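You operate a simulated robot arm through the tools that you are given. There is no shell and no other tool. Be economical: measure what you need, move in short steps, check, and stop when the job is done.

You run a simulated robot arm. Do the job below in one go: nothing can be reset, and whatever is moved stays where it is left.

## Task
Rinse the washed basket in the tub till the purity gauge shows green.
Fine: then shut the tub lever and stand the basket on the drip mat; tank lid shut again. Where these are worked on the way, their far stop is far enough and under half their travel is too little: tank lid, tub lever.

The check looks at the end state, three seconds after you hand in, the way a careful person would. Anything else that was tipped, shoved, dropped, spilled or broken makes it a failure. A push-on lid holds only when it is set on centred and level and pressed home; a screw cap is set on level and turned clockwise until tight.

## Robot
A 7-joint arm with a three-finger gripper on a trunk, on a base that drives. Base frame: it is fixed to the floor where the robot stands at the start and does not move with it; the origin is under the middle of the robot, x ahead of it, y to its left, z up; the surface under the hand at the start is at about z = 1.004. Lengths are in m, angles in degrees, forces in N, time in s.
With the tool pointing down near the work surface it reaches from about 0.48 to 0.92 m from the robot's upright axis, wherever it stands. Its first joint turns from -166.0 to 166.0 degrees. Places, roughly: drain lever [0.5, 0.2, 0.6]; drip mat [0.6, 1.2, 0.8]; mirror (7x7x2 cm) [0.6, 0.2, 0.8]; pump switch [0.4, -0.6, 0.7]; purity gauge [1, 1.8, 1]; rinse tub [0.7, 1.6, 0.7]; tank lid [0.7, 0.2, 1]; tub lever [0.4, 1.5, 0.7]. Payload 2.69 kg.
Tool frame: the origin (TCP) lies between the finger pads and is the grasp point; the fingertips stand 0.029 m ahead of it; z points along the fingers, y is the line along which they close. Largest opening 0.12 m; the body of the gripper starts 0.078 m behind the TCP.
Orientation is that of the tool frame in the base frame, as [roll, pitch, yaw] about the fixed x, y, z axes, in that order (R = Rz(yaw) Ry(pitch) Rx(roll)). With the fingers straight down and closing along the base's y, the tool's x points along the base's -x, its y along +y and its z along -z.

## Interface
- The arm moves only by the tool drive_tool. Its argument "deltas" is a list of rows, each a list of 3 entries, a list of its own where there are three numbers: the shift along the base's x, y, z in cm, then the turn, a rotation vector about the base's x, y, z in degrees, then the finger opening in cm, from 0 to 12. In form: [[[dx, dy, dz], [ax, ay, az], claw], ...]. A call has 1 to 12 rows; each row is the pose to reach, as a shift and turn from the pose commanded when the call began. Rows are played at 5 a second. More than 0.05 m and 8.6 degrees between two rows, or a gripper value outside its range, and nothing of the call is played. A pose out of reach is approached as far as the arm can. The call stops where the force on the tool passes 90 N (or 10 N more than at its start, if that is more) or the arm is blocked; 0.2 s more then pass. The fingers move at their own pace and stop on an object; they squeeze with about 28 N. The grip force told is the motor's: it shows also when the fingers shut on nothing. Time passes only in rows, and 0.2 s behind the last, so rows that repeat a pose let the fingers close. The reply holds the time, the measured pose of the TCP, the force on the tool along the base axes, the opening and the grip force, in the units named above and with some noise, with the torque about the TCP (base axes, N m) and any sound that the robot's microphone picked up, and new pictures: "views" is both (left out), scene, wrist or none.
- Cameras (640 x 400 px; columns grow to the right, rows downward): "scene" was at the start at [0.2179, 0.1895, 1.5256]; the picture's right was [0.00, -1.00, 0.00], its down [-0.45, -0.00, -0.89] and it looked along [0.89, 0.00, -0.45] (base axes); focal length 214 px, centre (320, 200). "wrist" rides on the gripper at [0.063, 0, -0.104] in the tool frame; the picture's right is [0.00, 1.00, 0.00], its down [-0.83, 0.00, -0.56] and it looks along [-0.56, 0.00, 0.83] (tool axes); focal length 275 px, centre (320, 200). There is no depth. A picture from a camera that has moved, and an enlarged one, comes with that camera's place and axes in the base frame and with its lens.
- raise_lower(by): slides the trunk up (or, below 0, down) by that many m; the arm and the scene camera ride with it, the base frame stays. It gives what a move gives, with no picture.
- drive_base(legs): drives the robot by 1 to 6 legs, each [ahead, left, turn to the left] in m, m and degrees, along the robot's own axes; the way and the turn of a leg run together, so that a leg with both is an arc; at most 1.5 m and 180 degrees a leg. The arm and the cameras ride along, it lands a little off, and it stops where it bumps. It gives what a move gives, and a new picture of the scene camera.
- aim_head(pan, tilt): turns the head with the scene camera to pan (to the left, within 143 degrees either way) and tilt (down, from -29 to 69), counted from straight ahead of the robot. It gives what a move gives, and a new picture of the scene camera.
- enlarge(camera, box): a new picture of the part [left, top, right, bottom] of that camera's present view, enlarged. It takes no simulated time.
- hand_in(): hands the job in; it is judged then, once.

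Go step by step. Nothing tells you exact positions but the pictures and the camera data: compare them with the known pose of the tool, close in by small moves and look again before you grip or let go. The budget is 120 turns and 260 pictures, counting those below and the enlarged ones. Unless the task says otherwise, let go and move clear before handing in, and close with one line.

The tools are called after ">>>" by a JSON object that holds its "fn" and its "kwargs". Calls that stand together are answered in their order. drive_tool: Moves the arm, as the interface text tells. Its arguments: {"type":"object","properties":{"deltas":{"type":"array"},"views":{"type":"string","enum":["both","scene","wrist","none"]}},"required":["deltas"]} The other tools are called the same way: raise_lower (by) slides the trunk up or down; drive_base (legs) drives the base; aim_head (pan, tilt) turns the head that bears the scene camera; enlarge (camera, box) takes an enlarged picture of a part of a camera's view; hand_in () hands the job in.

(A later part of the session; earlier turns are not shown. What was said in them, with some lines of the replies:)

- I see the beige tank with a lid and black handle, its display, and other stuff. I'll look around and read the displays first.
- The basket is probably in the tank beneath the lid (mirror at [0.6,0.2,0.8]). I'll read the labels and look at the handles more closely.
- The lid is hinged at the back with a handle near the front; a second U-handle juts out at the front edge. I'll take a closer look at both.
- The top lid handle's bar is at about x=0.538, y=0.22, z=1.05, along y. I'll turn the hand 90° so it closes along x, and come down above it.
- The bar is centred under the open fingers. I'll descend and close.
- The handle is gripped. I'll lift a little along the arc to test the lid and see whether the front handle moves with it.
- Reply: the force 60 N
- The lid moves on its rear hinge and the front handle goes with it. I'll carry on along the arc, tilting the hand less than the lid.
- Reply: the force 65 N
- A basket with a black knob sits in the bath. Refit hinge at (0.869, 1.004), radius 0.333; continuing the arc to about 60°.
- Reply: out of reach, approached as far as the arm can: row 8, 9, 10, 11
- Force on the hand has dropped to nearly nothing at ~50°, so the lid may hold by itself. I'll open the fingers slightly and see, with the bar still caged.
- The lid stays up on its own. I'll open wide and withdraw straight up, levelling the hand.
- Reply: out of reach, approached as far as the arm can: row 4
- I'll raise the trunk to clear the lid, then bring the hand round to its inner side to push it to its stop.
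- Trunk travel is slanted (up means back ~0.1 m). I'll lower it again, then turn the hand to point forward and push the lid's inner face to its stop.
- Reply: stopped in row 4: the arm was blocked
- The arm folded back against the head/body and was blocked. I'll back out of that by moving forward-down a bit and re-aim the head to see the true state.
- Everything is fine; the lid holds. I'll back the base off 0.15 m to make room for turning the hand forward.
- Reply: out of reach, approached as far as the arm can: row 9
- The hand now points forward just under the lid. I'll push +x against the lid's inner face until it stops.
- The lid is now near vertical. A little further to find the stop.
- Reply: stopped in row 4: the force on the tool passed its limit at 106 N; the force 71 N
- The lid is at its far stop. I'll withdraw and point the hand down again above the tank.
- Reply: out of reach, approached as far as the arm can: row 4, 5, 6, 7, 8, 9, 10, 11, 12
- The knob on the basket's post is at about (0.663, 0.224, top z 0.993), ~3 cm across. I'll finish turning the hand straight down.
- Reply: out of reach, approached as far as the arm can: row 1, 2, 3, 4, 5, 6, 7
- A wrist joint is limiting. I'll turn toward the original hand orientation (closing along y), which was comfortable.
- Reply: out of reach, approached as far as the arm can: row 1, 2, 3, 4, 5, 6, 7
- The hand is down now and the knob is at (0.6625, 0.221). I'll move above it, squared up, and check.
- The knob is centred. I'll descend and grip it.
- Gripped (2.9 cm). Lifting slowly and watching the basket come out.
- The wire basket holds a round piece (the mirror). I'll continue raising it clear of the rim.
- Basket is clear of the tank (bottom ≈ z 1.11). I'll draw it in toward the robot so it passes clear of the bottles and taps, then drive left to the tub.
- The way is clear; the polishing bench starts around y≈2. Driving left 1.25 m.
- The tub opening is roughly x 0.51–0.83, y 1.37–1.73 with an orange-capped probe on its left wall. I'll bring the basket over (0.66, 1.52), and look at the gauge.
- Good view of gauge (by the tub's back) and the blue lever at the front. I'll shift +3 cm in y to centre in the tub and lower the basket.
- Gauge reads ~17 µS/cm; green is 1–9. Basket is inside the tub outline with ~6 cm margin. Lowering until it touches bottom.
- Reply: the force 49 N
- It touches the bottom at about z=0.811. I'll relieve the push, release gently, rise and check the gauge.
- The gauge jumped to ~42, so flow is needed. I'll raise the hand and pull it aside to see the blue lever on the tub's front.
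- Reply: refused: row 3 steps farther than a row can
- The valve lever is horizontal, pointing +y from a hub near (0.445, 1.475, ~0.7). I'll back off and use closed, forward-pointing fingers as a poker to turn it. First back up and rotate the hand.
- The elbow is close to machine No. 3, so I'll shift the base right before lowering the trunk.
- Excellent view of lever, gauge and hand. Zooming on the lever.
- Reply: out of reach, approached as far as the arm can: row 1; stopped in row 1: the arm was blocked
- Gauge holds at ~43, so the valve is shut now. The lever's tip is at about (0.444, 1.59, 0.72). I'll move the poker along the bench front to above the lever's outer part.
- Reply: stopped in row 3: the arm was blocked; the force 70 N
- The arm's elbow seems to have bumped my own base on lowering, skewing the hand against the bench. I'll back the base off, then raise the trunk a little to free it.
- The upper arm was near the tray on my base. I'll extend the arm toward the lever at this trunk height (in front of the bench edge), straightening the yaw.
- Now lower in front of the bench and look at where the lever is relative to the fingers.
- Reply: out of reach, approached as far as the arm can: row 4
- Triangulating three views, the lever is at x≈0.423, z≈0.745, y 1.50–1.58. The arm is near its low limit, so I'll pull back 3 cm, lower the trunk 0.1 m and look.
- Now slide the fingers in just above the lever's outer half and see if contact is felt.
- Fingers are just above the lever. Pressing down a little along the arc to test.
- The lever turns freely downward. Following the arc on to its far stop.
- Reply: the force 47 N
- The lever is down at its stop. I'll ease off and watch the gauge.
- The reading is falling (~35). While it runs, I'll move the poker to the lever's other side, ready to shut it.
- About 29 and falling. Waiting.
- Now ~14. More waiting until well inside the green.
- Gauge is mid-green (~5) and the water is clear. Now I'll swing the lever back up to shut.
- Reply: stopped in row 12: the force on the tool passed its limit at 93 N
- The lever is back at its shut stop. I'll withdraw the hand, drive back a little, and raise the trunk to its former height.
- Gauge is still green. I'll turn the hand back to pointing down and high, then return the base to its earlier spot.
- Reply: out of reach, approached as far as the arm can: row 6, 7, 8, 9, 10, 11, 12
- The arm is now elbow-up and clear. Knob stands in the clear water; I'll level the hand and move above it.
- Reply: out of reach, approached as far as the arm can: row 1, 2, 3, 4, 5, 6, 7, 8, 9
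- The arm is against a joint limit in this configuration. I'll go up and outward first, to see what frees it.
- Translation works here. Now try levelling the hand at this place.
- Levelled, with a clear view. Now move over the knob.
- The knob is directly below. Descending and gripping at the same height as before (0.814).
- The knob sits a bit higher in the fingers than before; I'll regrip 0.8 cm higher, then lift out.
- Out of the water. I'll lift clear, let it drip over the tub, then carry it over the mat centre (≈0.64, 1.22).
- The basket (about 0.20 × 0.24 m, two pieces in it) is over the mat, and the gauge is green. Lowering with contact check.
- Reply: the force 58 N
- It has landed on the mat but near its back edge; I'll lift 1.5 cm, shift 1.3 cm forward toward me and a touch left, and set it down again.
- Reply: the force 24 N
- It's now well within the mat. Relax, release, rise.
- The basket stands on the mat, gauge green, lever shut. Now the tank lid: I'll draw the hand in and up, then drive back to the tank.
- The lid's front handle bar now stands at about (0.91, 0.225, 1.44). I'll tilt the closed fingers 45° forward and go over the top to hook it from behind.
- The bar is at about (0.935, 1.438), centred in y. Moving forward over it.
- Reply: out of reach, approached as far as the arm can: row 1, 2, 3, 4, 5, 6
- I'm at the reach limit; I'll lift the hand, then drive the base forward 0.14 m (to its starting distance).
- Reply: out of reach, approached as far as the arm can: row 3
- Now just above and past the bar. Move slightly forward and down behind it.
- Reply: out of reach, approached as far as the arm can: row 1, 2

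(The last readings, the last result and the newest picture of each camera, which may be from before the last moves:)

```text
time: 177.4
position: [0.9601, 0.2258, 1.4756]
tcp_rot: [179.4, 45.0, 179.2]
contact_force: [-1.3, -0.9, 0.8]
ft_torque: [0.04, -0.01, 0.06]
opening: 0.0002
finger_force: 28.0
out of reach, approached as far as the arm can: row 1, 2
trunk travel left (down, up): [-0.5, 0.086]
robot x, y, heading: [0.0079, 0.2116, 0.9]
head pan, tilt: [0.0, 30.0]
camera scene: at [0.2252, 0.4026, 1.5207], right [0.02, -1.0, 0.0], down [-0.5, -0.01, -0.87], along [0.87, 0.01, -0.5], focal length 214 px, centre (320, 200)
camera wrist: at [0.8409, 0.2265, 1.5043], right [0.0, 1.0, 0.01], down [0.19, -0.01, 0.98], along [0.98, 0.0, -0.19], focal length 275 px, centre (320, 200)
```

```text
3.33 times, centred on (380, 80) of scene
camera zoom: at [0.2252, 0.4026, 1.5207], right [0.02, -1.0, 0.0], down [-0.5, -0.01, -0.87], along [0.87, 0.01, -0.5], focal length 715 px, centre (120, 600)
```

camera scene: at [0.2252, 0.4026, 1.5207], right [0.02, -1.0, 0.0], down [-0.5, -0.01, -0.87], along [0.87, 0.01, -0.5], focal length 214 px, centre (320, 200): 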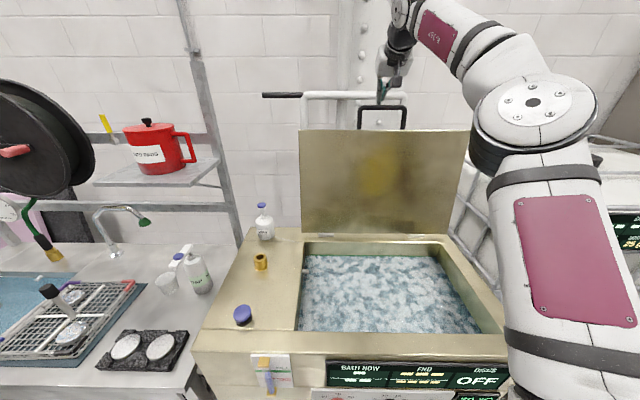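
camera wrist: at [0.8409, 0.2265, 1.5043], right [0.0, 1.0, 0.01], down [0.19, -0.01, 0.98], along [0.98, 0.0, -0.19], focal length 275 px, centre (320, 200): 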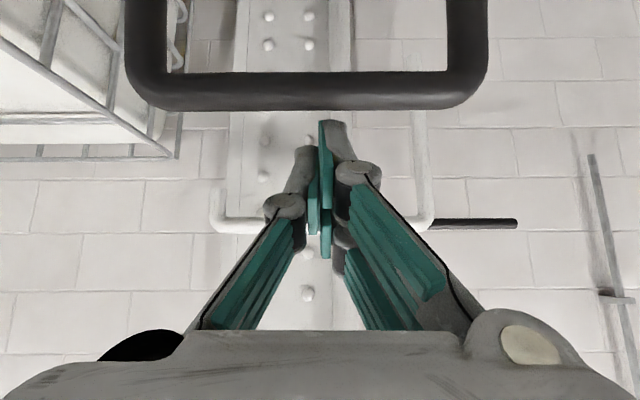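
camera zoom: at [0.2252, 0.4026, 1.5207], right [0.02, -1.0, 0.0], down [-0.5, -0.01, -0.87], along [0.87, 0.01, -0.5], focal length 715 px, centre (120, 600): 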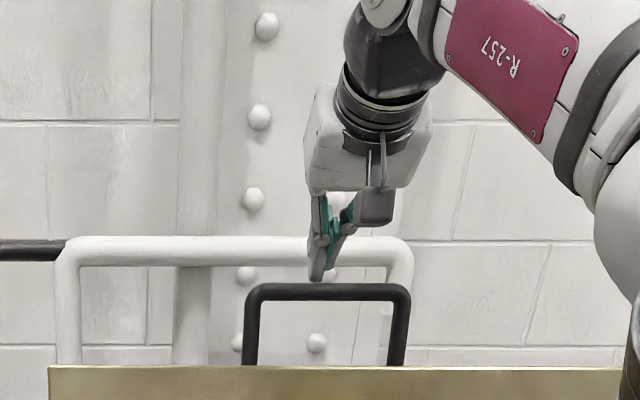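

The fingers are just behind the bar. Now pull back along the arc.

>>> {"fn": "drive_tool", "kwargs": {"deltas": [[[-1.2, 0, -1.7], [0, 0, 0], 0], [[-2.5, 0, -3.2], [0, 0, 0], 0], [[-4.2, 0, -3.5], [0, 0, 0], 0], [[-6.2, 0, -3.4], [0, 0, 0], 0], [[-8.2, 0, -3.4], [0, 0, 0], 0], [[-10.2, 0, -3.5], [0, 0, 0], 0], [[-12.2, 0, -3.7], [0, 0, 0], 0], [[-14.2, 0, -4], [0, 0, 0], 0], [[-16.2, 0, -4.4], [0, 0, 0], 0], [[-18.6, 0, -4.9], [0, 0, 0], 0]]}}

```text
time: 179.6
position: [0.7739, 0.226, 1.4263]
tcp_rot: [179.5, 45.0, 179.2]
contact_force: [0.4, -0.1, -0.5]
ft_torque: [-0.02, -0.01, -0.04]
opening: 0.0
finger_force: 28.1
trunk travel left (down, up): [-0.5, 0.086]
robot x, y, heading: [0.0139, 0.2061, 0.8]
head pan, tilt: [0.0, 30.0]
camera scene: at [0.2258, 0.4027, 1.5206], right [0.02, -1.0, 0.0], down [-0.5, -0.01, -0.87], along [0.87, 0.01, -0.5], focal length 214 px, centre (320, 200)
camera wrist: at [0.6546, 0.2265, 1.4547], right [0.0, 1.0, 0.0], down [0.19, 0.0, 0.98], along [0.98, 0.0, -0.19], focal length 275 px, centre (320, 200)
```

scene: 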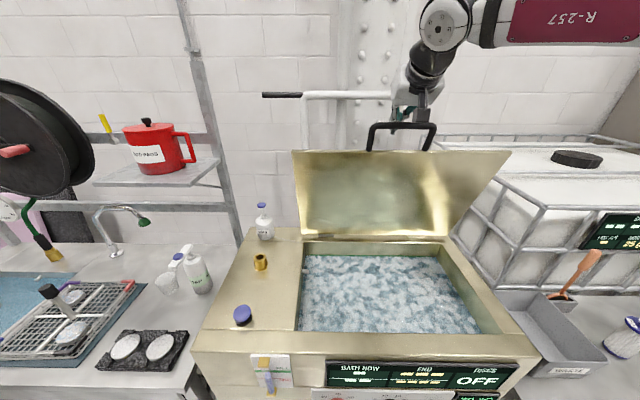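
wrist: 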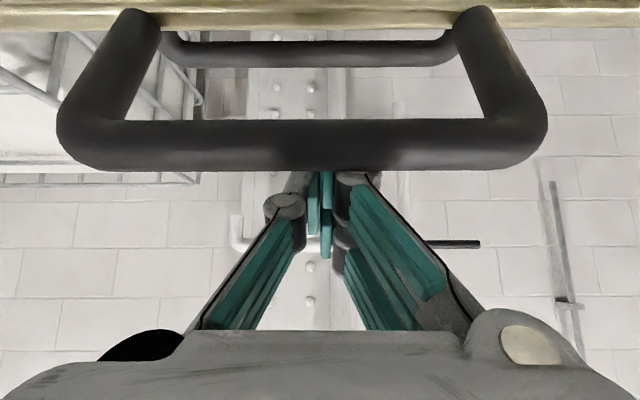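

The lid follows. Continue to about 52°.

>>> {"fn": "drive_tool", "kwargs": {"deltas": [[[-1.8, 0, -0.5], [0, 0, 0], 0], [[-3.6, 0, -1.0], [0, 0, 0], 0], [[-5.4, 0, -1.7], [0, 0, 0], 0], [[-7.2, 0, -2.5], [0, 0, 0], 0], [[-8.9, 0, -3.4], [0, 0, 0], 0], [[-10.6, 0, -4.3], [0, 0, 0], 0], [[-12.2, 0, -5.3], [0, 0, 0], 0], [[-13.8, 0, -6.4], [0, 0, 0], 0], [[-15.8, 0, -7.8], [0, 0, 0], 0]]}}

```text
time: 181.6
position: [0.6149, 0.2246, 1.3497]
tcp_rot: [179.5, 45.0, 179.1]
contact_force: [0.0, -0.1, -0.3]
ft_torque: [0.01, 0.02, 0.01]
opening: 0.0
finger_force: 28.7
trunk travel left (down, up): [-0.5, 0.086]
robot x, y, heading: [0.0099, 0.2078, 1.0]
head pan, tilt: [0.0, 30.0]
camera scene: at [0.2257, 0.4027, 1.5206], right [0.02, -1.0, 0.0], down [-0.5, -0.01, -0.87], along [0.87, 0.01, -0.5], focal length 214 px, centre (320, 200)
camera wrist: at [0.4962, 0.2263, 1.3773], right [0.01, 1.0, 0.0], down [0.19, -0.01, 0.98], along [0.98, 0.0, -0.19], focal length 275 px, centre (320, 200)
```

scene: 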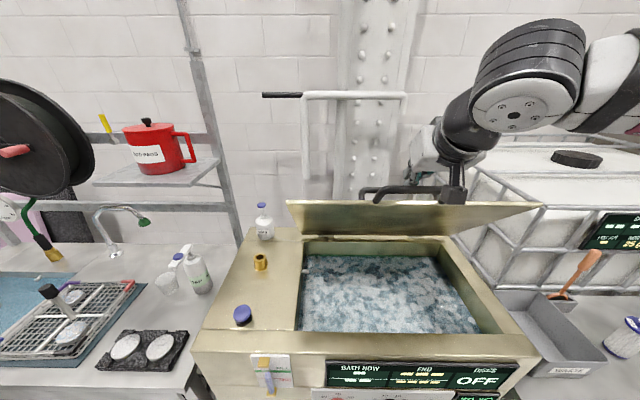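
wrist: 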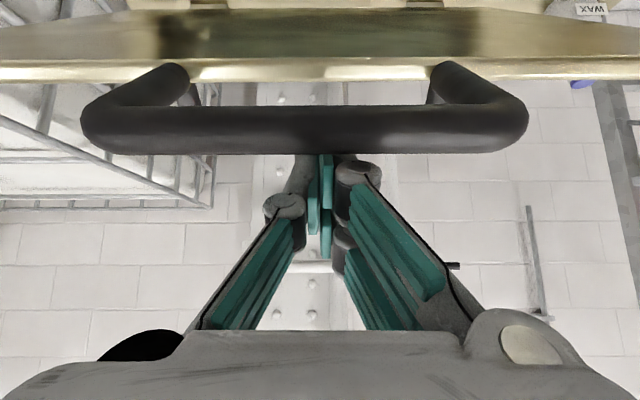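

Lid is at ~50° and should hold. I'll unhook upward, back the base off, and then push the bar down the rest of the way.

>>> {"fn": "drive_tool", "kwargs": {"deltas": [[[1.5, 0, 2], [0, 0, 0], 0], [[1.5, 0, 5], [0, 0, 0], 0], [[1, 0, 9], [0, 0, 0], 0], [[0, 0, 12], [0, 0, 0], 0]], "views": "none"}}

>>> {"fn": "drive_base", "kwargs": {"legs": [[-0.25, 0, 0]]}}

>>> {"fn": "drive_tool", "kwargs": {"deltas": [[[4, 0, 0], [0, 0, 0], 0], [[8, 0, 0], [0, 0, 0], 0], [[12, 0, -1], [0, 0, 0], 0], [[16, 0, -2], [0, 0, 0], 0], [[20, 0, -3], [0, 0, 0], 0]]}}

```text
time: 182.6
position: [0.6154, 0.2248, 1.4694]
tcp_rot: [179.4, 45.0, 179.2]
contact_force: [0.1, -0.5, 0.3]
ft_torque: [0.01, 0.0, 0.0]
opening: 0.0
finger_force: 28.1
trunk travel left (down, up): [-0.5, 0.086]
robot x, y, heading: [0.0136, 0.2079, 0.7]
head pan, tilt: [0.0, 30.0]
```

```text
time: 184.3
position: [0.413, 0.2352, 1.4679]
tcp_rot: [179.5, 45.1, -180.0]
contact_force: [-0.3, -0.2, -0.1]
ft_torque: [-0.03, -0.02, -0.01]
opening: 0.0
finger_force: 28.1
trunk travel left (down, up): [-0.5, 0.086]
robot x, y, heading: [-0.1896, 0.2107, 1.9]
head pan, tilt: [0.0, 30.0]
stopped in leg 1: the robot was blocked; the commanded pose is now the measured one
camera scene: at [0.0199, 0.4078, 1.5206], right [0.03, -1.0, 0.0], down [-0.5, -0.01, -0.87], along [0.87, 0.03, -0.5], focal length 214 px, centre (320, 200)
```

scene: 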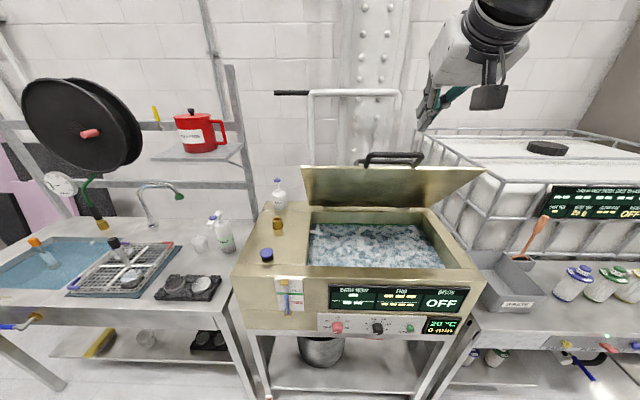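

```text
time: 185.5
position: [0.6136, 0.2355, 1.439]
tcp_rot: [179.5, 45.1, -179.9]
contact_force: [-0.2, -1.0, 0.5]
ft_torque: [-0.01, 0.02, 0.03]
opening: 0.0
finger_force: 28.0
trunk travel left (down, up): [-0.5, 0.086]
robot x, y, heading: [-0.1921, 0.2128, 1.6]
head pan, tilt: [0.0, 30.0]
camera scene: at [0.0196, 0.4076, 1.5207], right [0.03, -1.0, 0.0], down [-0.5, -0.01, -0.87], along [0.87, 0.03, -0.5], focal length 214 px, centre (320, 200)
camera wrist: at [0.4944, 0.2346, 1.4663], right [-0.01, 1.0, 0.0], down [0.19, 0.0, 0.98], along [0.98, 0.01, -0.19], focal length 275 px, centre (320, 200)
```

scene: 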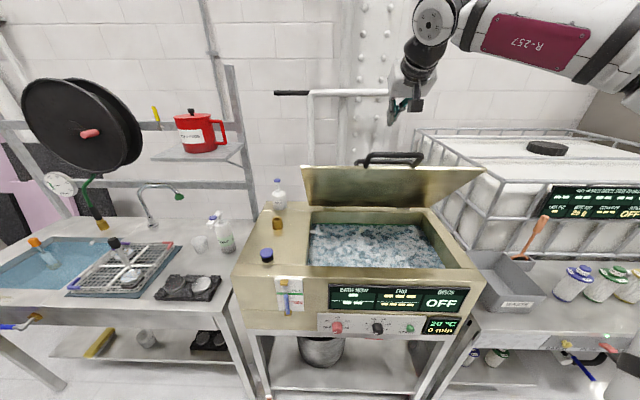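
wrist: 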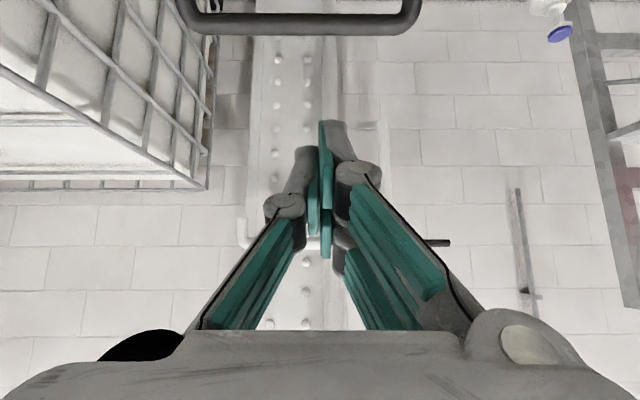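

The base bumped something behind it. I'll look back to see what.

>>> {"fn": "aim_head", "kwargs": {"pan": 140, "tilt": 45}}

>>> {"fn": "aim_head", "kwargs": {"pan": -140, "tilt": 45}}

```text
time: 187.8
position: [0.6125, 0.2351, 1.4376]
tcp_rot: [179.6, 44.8, 179.9]
contact_force: [-0.2, 0.3, 0.1]
ft_torque: [0.0, 0.05, 0.01]
opening: 0.0001
finger_force: 27.7
trunk travel left (down, up): [-0.5, 0.086]
robot x, y, heading: [-0.195, 0.2151, 1.9]
head pan, tilt: [140.0, 45.0]
camera scene: at [-0.1343, 0.4556, 1.498], right [0.62, 0.78, 0.0], down [0.55, -0.44, -0.71], along [-0.55, 0.44, -0.71], focal length 214 px, centre (320, 200)
```

scene: 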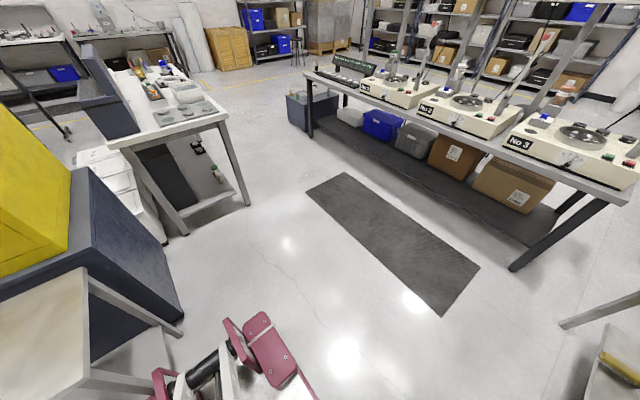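

```text
time: 191.6
position: [0.614, 0.2358, 1.4369]
tcp_rot: [179.5, 44.9, -180.0]
contact_force: [0.2, 0.5, -0.2]
ft_torque: [-0.01, 0.02, -0.01]
opening: 0.0
finger_force: 28.4
trunk travel left (down, up): [-0.5, 0.086]
robot x, y, heading: [-0.1919, 0.2129, 1.8]
head pan, tilt: [-140.0, 45.0]
camera scene: at [-0.1312, 0.3511, 1.498], right [-0.67, 0.75, 0.0], down [0.53, 0.47, -0.71], along [-0.53, -0.47, -0.71], focal length 214 px, centre (320, 200)
```

scene: 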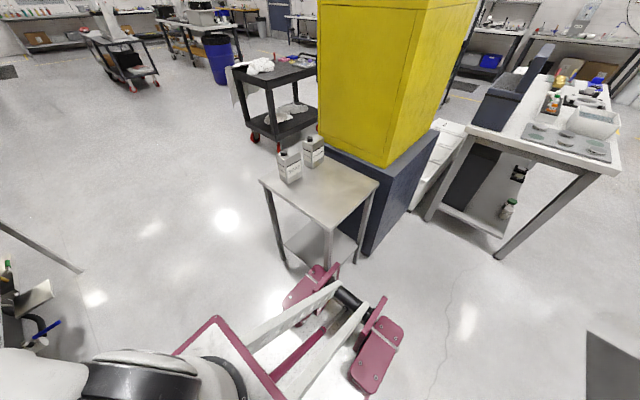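

The rear stabiliser just touches a small table; its two bottles still stand. I'll pull forward 3 cm off it and continue with the lid.

>>> {"fn": "drive_base", "kwargs": {"legs": [[0.03, 0, 0]]}}

>>> {"fn": "enlarge", "kwargs": {"camera": "scene", "box": [240, 130, 420, 300]}}

>>> {"fn": "aim_head", "kwargs": {"pan": 10, "tilt": 40}}

```text
time: 192.5
position: [0.6434, 0.2364, 1.4387]
tcp_rot: [179.5, 44.8, 180.0]
contact_force: [0.2, 0.3, 0.0]
ft_torque: [0.0, 0.02, -0.02]
opening: 0.0
finger_force: 27.4
trunk travel left (down, up): [-0.5, 0.086]
robot x, y, heading: [-0.1604, 0.2124, 1.6]
head pan, tilt: [-140.0, 45.0]
camera scene: at [-0.1012, 0.352, 1.4981], right [-0.66, 0.75, 0.0], down [0.53, 0.47, -0.71], along [-0.53, -0.47, -0.71], focal length 214 px, centre (320, 200)
```

scene: 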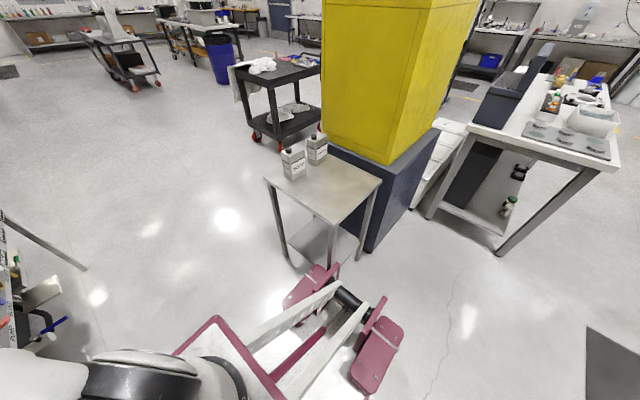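

```text
2.35 times, centred on (330, 215) of scene
camera zoom: at [-0.1012, 0.352, 1.4981], right [-0.66, 0.75, 0.0], down [0.53, 0.47, -0.71], along [-0.53, -0.47, -0.71], focal length 505 px, centre (296, 165)
```

zoom: 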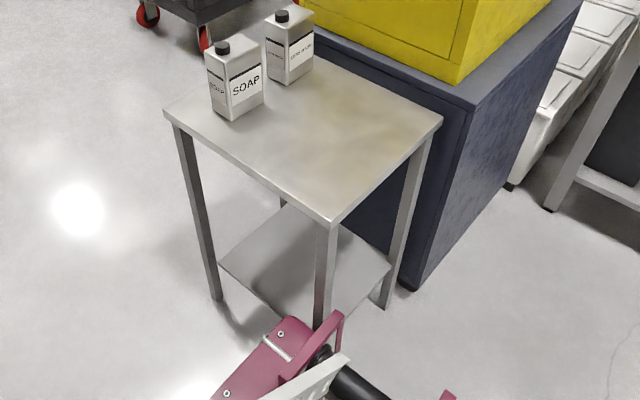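

```text
time: 194.8
position: [0.6431, 0.236, 1.4368]
tcp_rot: [179.5, 44.8, 180.0]
contact_force: [0.9, -0.1, 0.9]
ft_torque: [0.01, 0.01, 0.02]
opening: 0.0
finger_force: 28.1
trunk travel left (down, up): [-0.5, 0.086]
robot x, y, heading: [-0.1583, 0.2149, 1.6]
head pan, tilt: [10.0, 40.0]
camera scene: at [0.0429, 0.4232, 1.5053], right [0.2, -0.98, 0.0], down [-0.63, -0.13, -0.77], along [0.75, 0.15, -0.64], focal length 214 px, centre (320, 200)
```

scene: 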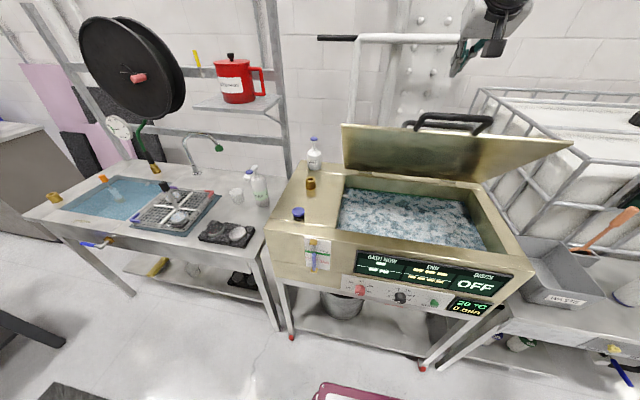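

The table is undisturbed. Now press the bar down along the arc from ~54° to ~20°.

>>> {"fn": "drive_tool", "kwargs": {"deltas": [[[-1.8, -0.8, -4.1], [0, 0, 0], 0], [[-3.5, -0.8, -5.8], [0, 0, 0], 0], [[-5.9, -0.8, -7.7], [0, 0, 0], 0], [[-8.7, -0.8, -10.3], [0, 0, 0], 0], [[-11.3, -0.8, -13.1], [0, 0, 0], 0], [[-13.6, -0.8, -16.2], [0, 0, 0], 0], [[-15.7, -0.8, -19.4], [0, 0, 0], 0], [[-17.5, -0.8, -22.8], [0, 0, 0], 0], [[-19, -0.8, -26.3], [0, 0, 0], 0]]}}

```text
time: 196.8
position: [0.453, 0.2273, 1.1753]
tcp_rot: [179.4, 44.7, 179.8]
contact_force: [0.4, -1.3, -0.5]
ft_torque: [0.1, 0.01, 0.09]
opening: 0.0001
finger_force: 28.1
trunk travel left (down, up): [-0.5, 0.086]
robot x, y, heading: [-0.1652, 0.2123, 1.6]
head pan, tilt: [10.0, 40.0]
camera scene: at [0.043, 0.4223, 1.5055], right [0.2, -0.98, 0.0], down [-0.63, -0.13, -0.77], along [0.75, 0.16, -0.64], focal length 214 px, centre (320, 200)
camera wrist: at [0.3348, 0.2272, 1.2033], right [-0.01, 1.0, 0.0], down [0.2, 0.0, 0.98], along [0.98, 0.01, -0.2], focal length 275 px, centre (320, 200)
```

scene: 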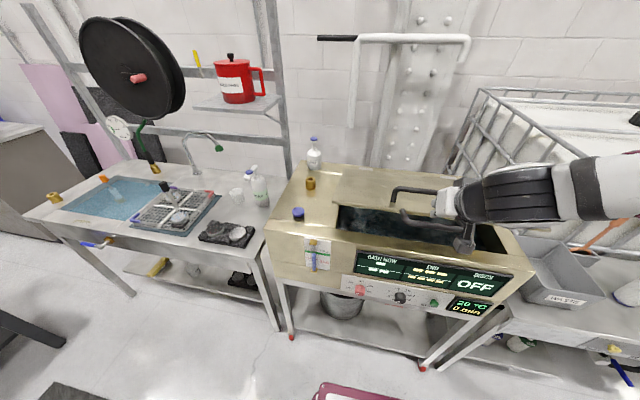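
wrist: 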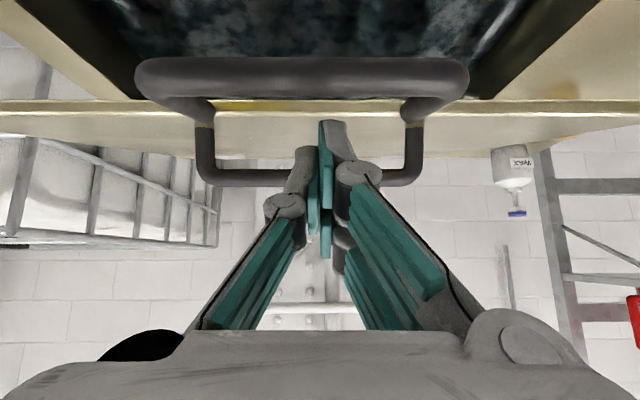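

Lid at ~20°. Pressing the remainder home.

>>> {"fn": "drive_tool", "kwargs": {"deltas": [[[-0.6, 0, -2], [0, 0, 0], 0], [[-1.1, 0, -3.8], [0, 0, 0], 0], [[-1.9, 0, -7], [0, 0, 0], 0], [[-2.3, 0, -10], [0, 0, 0], 0], [[-2.5, 0, -12.5], [0, 0, 0], 0], [[-2.6, 0, -14], [0, 0, 0], 0], [[-2.6, 0, -15.2], [0, 0, 0], 0], [[-2.6, 0, -15.9], [0, 0, 0], 0]]}}

```text
time: 198.4
position: [0.4935, 0.2304, 1.0371]
tcp_rot: [-179.7, 46.8, -179.3]
contact_force: [-17.3, -3.4, 45.8]
ft_torque: [-0.03, 0.42, -0.03]
opening: 0.0
finger_force: 27.5
out of reach, approached as far as the arm can: row 1, 2, 3, 4, 5, 6, 7, 8
trunk travel left (down, up): [-0.5, 0.086]
robot x, y, heading: [-0.1626, 0.2133, 1.7]
head pan, tilt: [10.0, 40.0]
stopped in row 8: the force on the tool passed its limit at 115 N (the readings are from after the stop); the commanded pose is now the measured one
camera scene: at [0.04, 0.4227, 1.5061], right [0.2, -0.98, 0.0], down [-0.63, -0.13, -0.77], along [0.75, 0.15, -0.64], focal length 214 px, centre (320, 200)
camera wrist: at [0.3739, 0.2299, 1.0616], right [-0.01, 1.0, -0.01], down [0.16, 0.01, 0.99], along [0.99, 0.01, -0.16], focal length 275 px, centre (320, 200)
```

scene: 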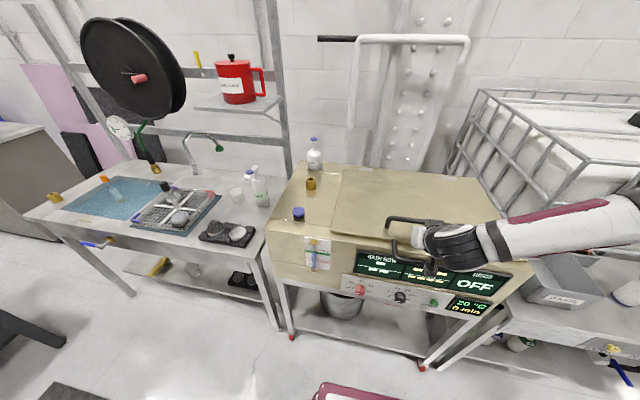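
wrist: 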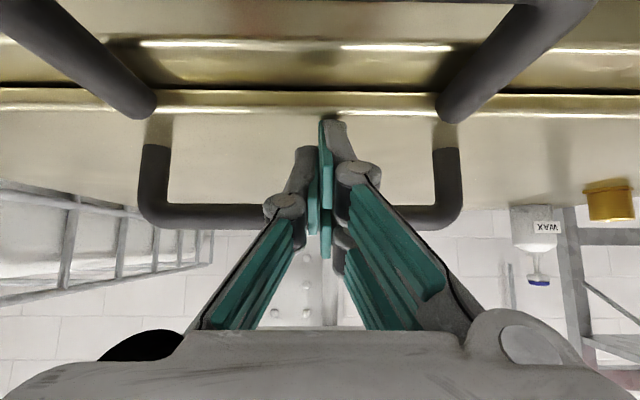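

The lid looks shut and pressed. Withdraw and inspect.

>>> {"fn": "drive_tool", "kwargs": {"deltas": [[[-0.5, 0, 3], [0, 0, 0], 0], [[0, 0, 7], [0, 0, 0], 0], [[0, 0, 11], [0, 0, 0], 0], [[0, 0, 15], [0, 0, 0], 0], [[0, 0, 19], [0, 0, 0], 0], [[0, 0, 23], [0, 0, 0], 0]]}}

>>> {"fn": "enlarge", "kwargs": {"camera": "scene", "box": [250, 130, 550, 330]}}

```text
time: 200.1
position: [0.4941, 0.1764, 1.2624]
tcp_rot: [-179.9, 46.3, 173.7]
contact_force: [-0.1, -1.7, -0.7]
ft_torque: [0.09, -0.04, 0.1]
opening: 0.0002
finger_force: 27.9
out of reach, approached as far as the arm can: row 1
trunk travel left (down, up): [-0.5, 0.086]
robot x, y, heading: [-0.1578, 0.2115, 1.7]
head pan, tilt: [10.0, 40.0]
stopped in row 6: the arm was blocked; the commanded pose is now the measured one
camera scene: at [0.0425, 0.4225, 1.5054], right [0.2, -0.98, 0.0], down [-0.63, -0.13, -0.77], along [0.75, 0.16, -0.64], focal length 214 px, centre (320, 200)
camera wrist: at [0.3745, 0.1897, 1.2882], right [0.11, 0.99, 0.0], down [0.17, -0.01, 0.99], along [0.98, -0.11, -0.17], focal length 275 px, centre (320, 200)
```

scene: 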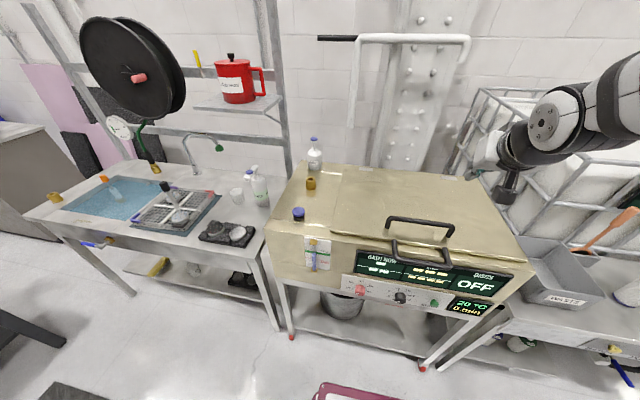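
wrist: 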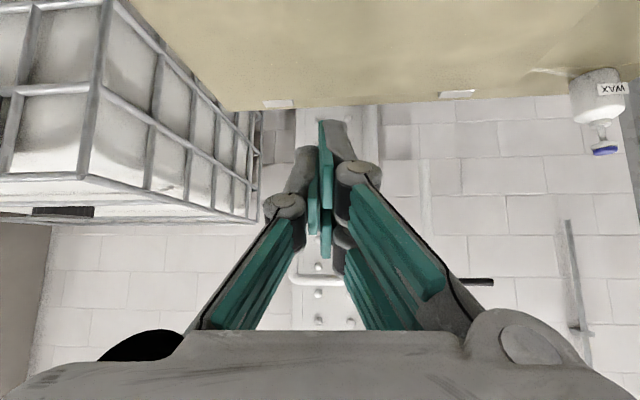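

```text
2.00 times, centred on (400, 230) of scene
camera zoom: at [0.0425, 0.4225, 1.5054], right [0.2, -0.98, 0.0], down [-0.63, -0.13, -0.77], along [0.75, 0.16, -0.64], focal length 429 px, centre (160, 140)
```

zoom: 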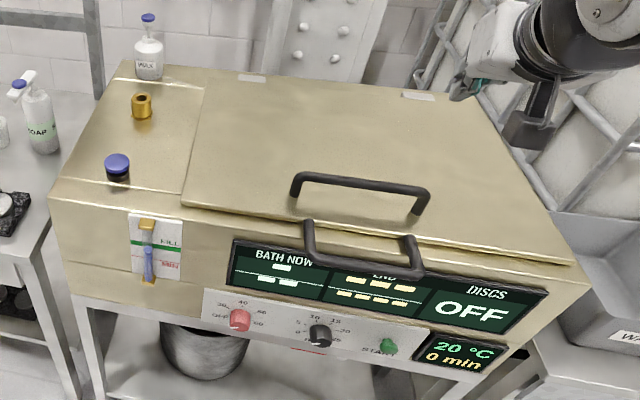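

The lid is shut flat. The arm got blocked near its own body; I'll check nothing on the right was touched, and re-check the tub, lever and gauge.

>>> {"fn": "aim_head", "kwargs": {"pan": -40, "tilt": 35}}

>>> {"fn": "aim_head", "kwargs": {"pan": 50, "tilt": 35}}

>>> {"fn": "enlarge", "kwargs": {"camera": "scene", "box": [230, 80, 430, 260]}}

```text
time: 201.2
position: [0.4933, 0.1779, 1.2617]
tcp_rot: [-179.8, 46.3, 173.8]
contact_force: [-0.3, -0.7, 1.1]
ft_torque: [0.02, -0.01, -0.02]
opening: 0.0002
finger_force: 28.2
trunk travel left (down, up): [-0.5, 0.086]
robot x, y, heading: [-0.1639, 0.2121, 1.7]
head pan, tilt: [-40.0, 35.0]
camera scene: at [0.0285, 0.3516, 1.5128], right [-0.62, -0.79, 0.0], down [-0.45, 0.35, -0.82], along [0.64, -0.51, -0.57], focal length 214 px, centre (320, 200)
```

scene: 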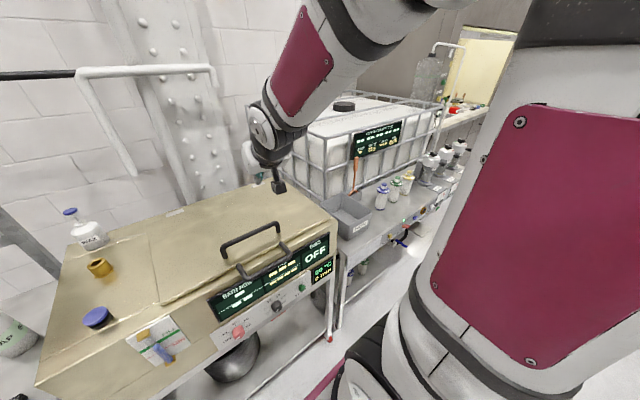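

```text
time: 202.9
position: [0.4935, 0.178, 1.2623]
tcp_rot: [-179.8, 46.4, 173.9]
contact_force: [0.1, -1.0, 0.2]
ft_torque: [0.01, 0.0, 0.01]
opening: 0.0
finger_force: 28.0
trunk travel left (down, up): [-0.5, 0.086]
robot x, y, heading: [-0.1611, 0.2136, 1.6]
head pan, tilt: [50.0, 35.0]
camera scene: at [0.0139, 0.4752, 1.5128], right [0.78, -0.62, 0.0], down [-0.36, -0.45, -0.82], along [0.51, 0.64, -0.57], focal length 214 px, centre (320, 200)
```

scene: 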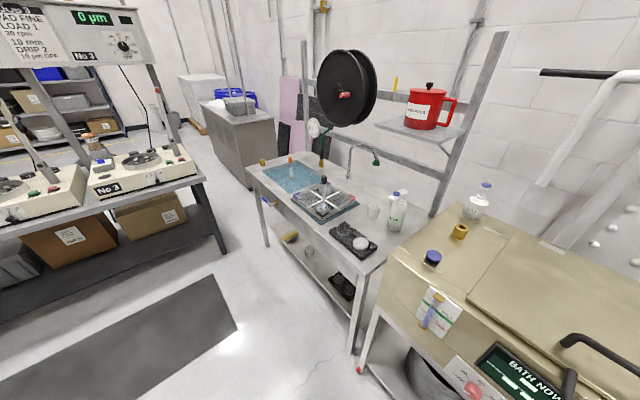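

```text
2.22 times, centred on (330, 170) of scene
camera zoom: at [0.0139, 0.4752, 1.5128], right [0.78, -0.62, 0.0], down [-0.36, -0.45, -0.82], along [0.51, 0.64, -0.57], focal length 477 px, centre (298, 267)
```

zoom: 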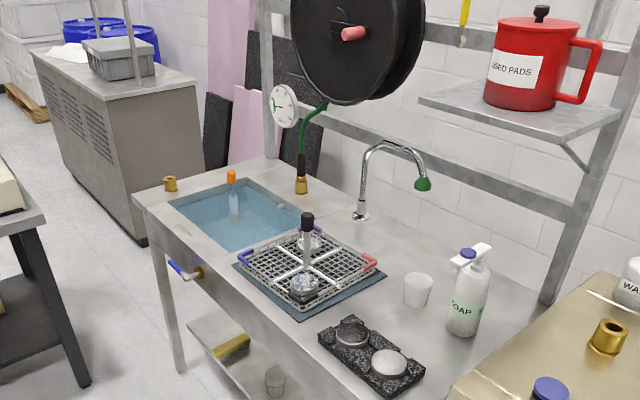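

Everything checks: the gauge is green, the lever is at its shut stop, the basket stands on the mat, the lid is flat, and nothing around has been disturbed. Handing in.

>>> {"fn": "hand_in", "kwargs": {}}

```text
The job is handed in.
```

The basket was rinsed until the purity gauge read green (about 5 µS/cm). The tub lever is shut, the basket stands on the drip mat, and the tank lid is closed. Once while backing up, the base touched the small table behind the robot; the table did not appear to shift and both bottles on it still stand.
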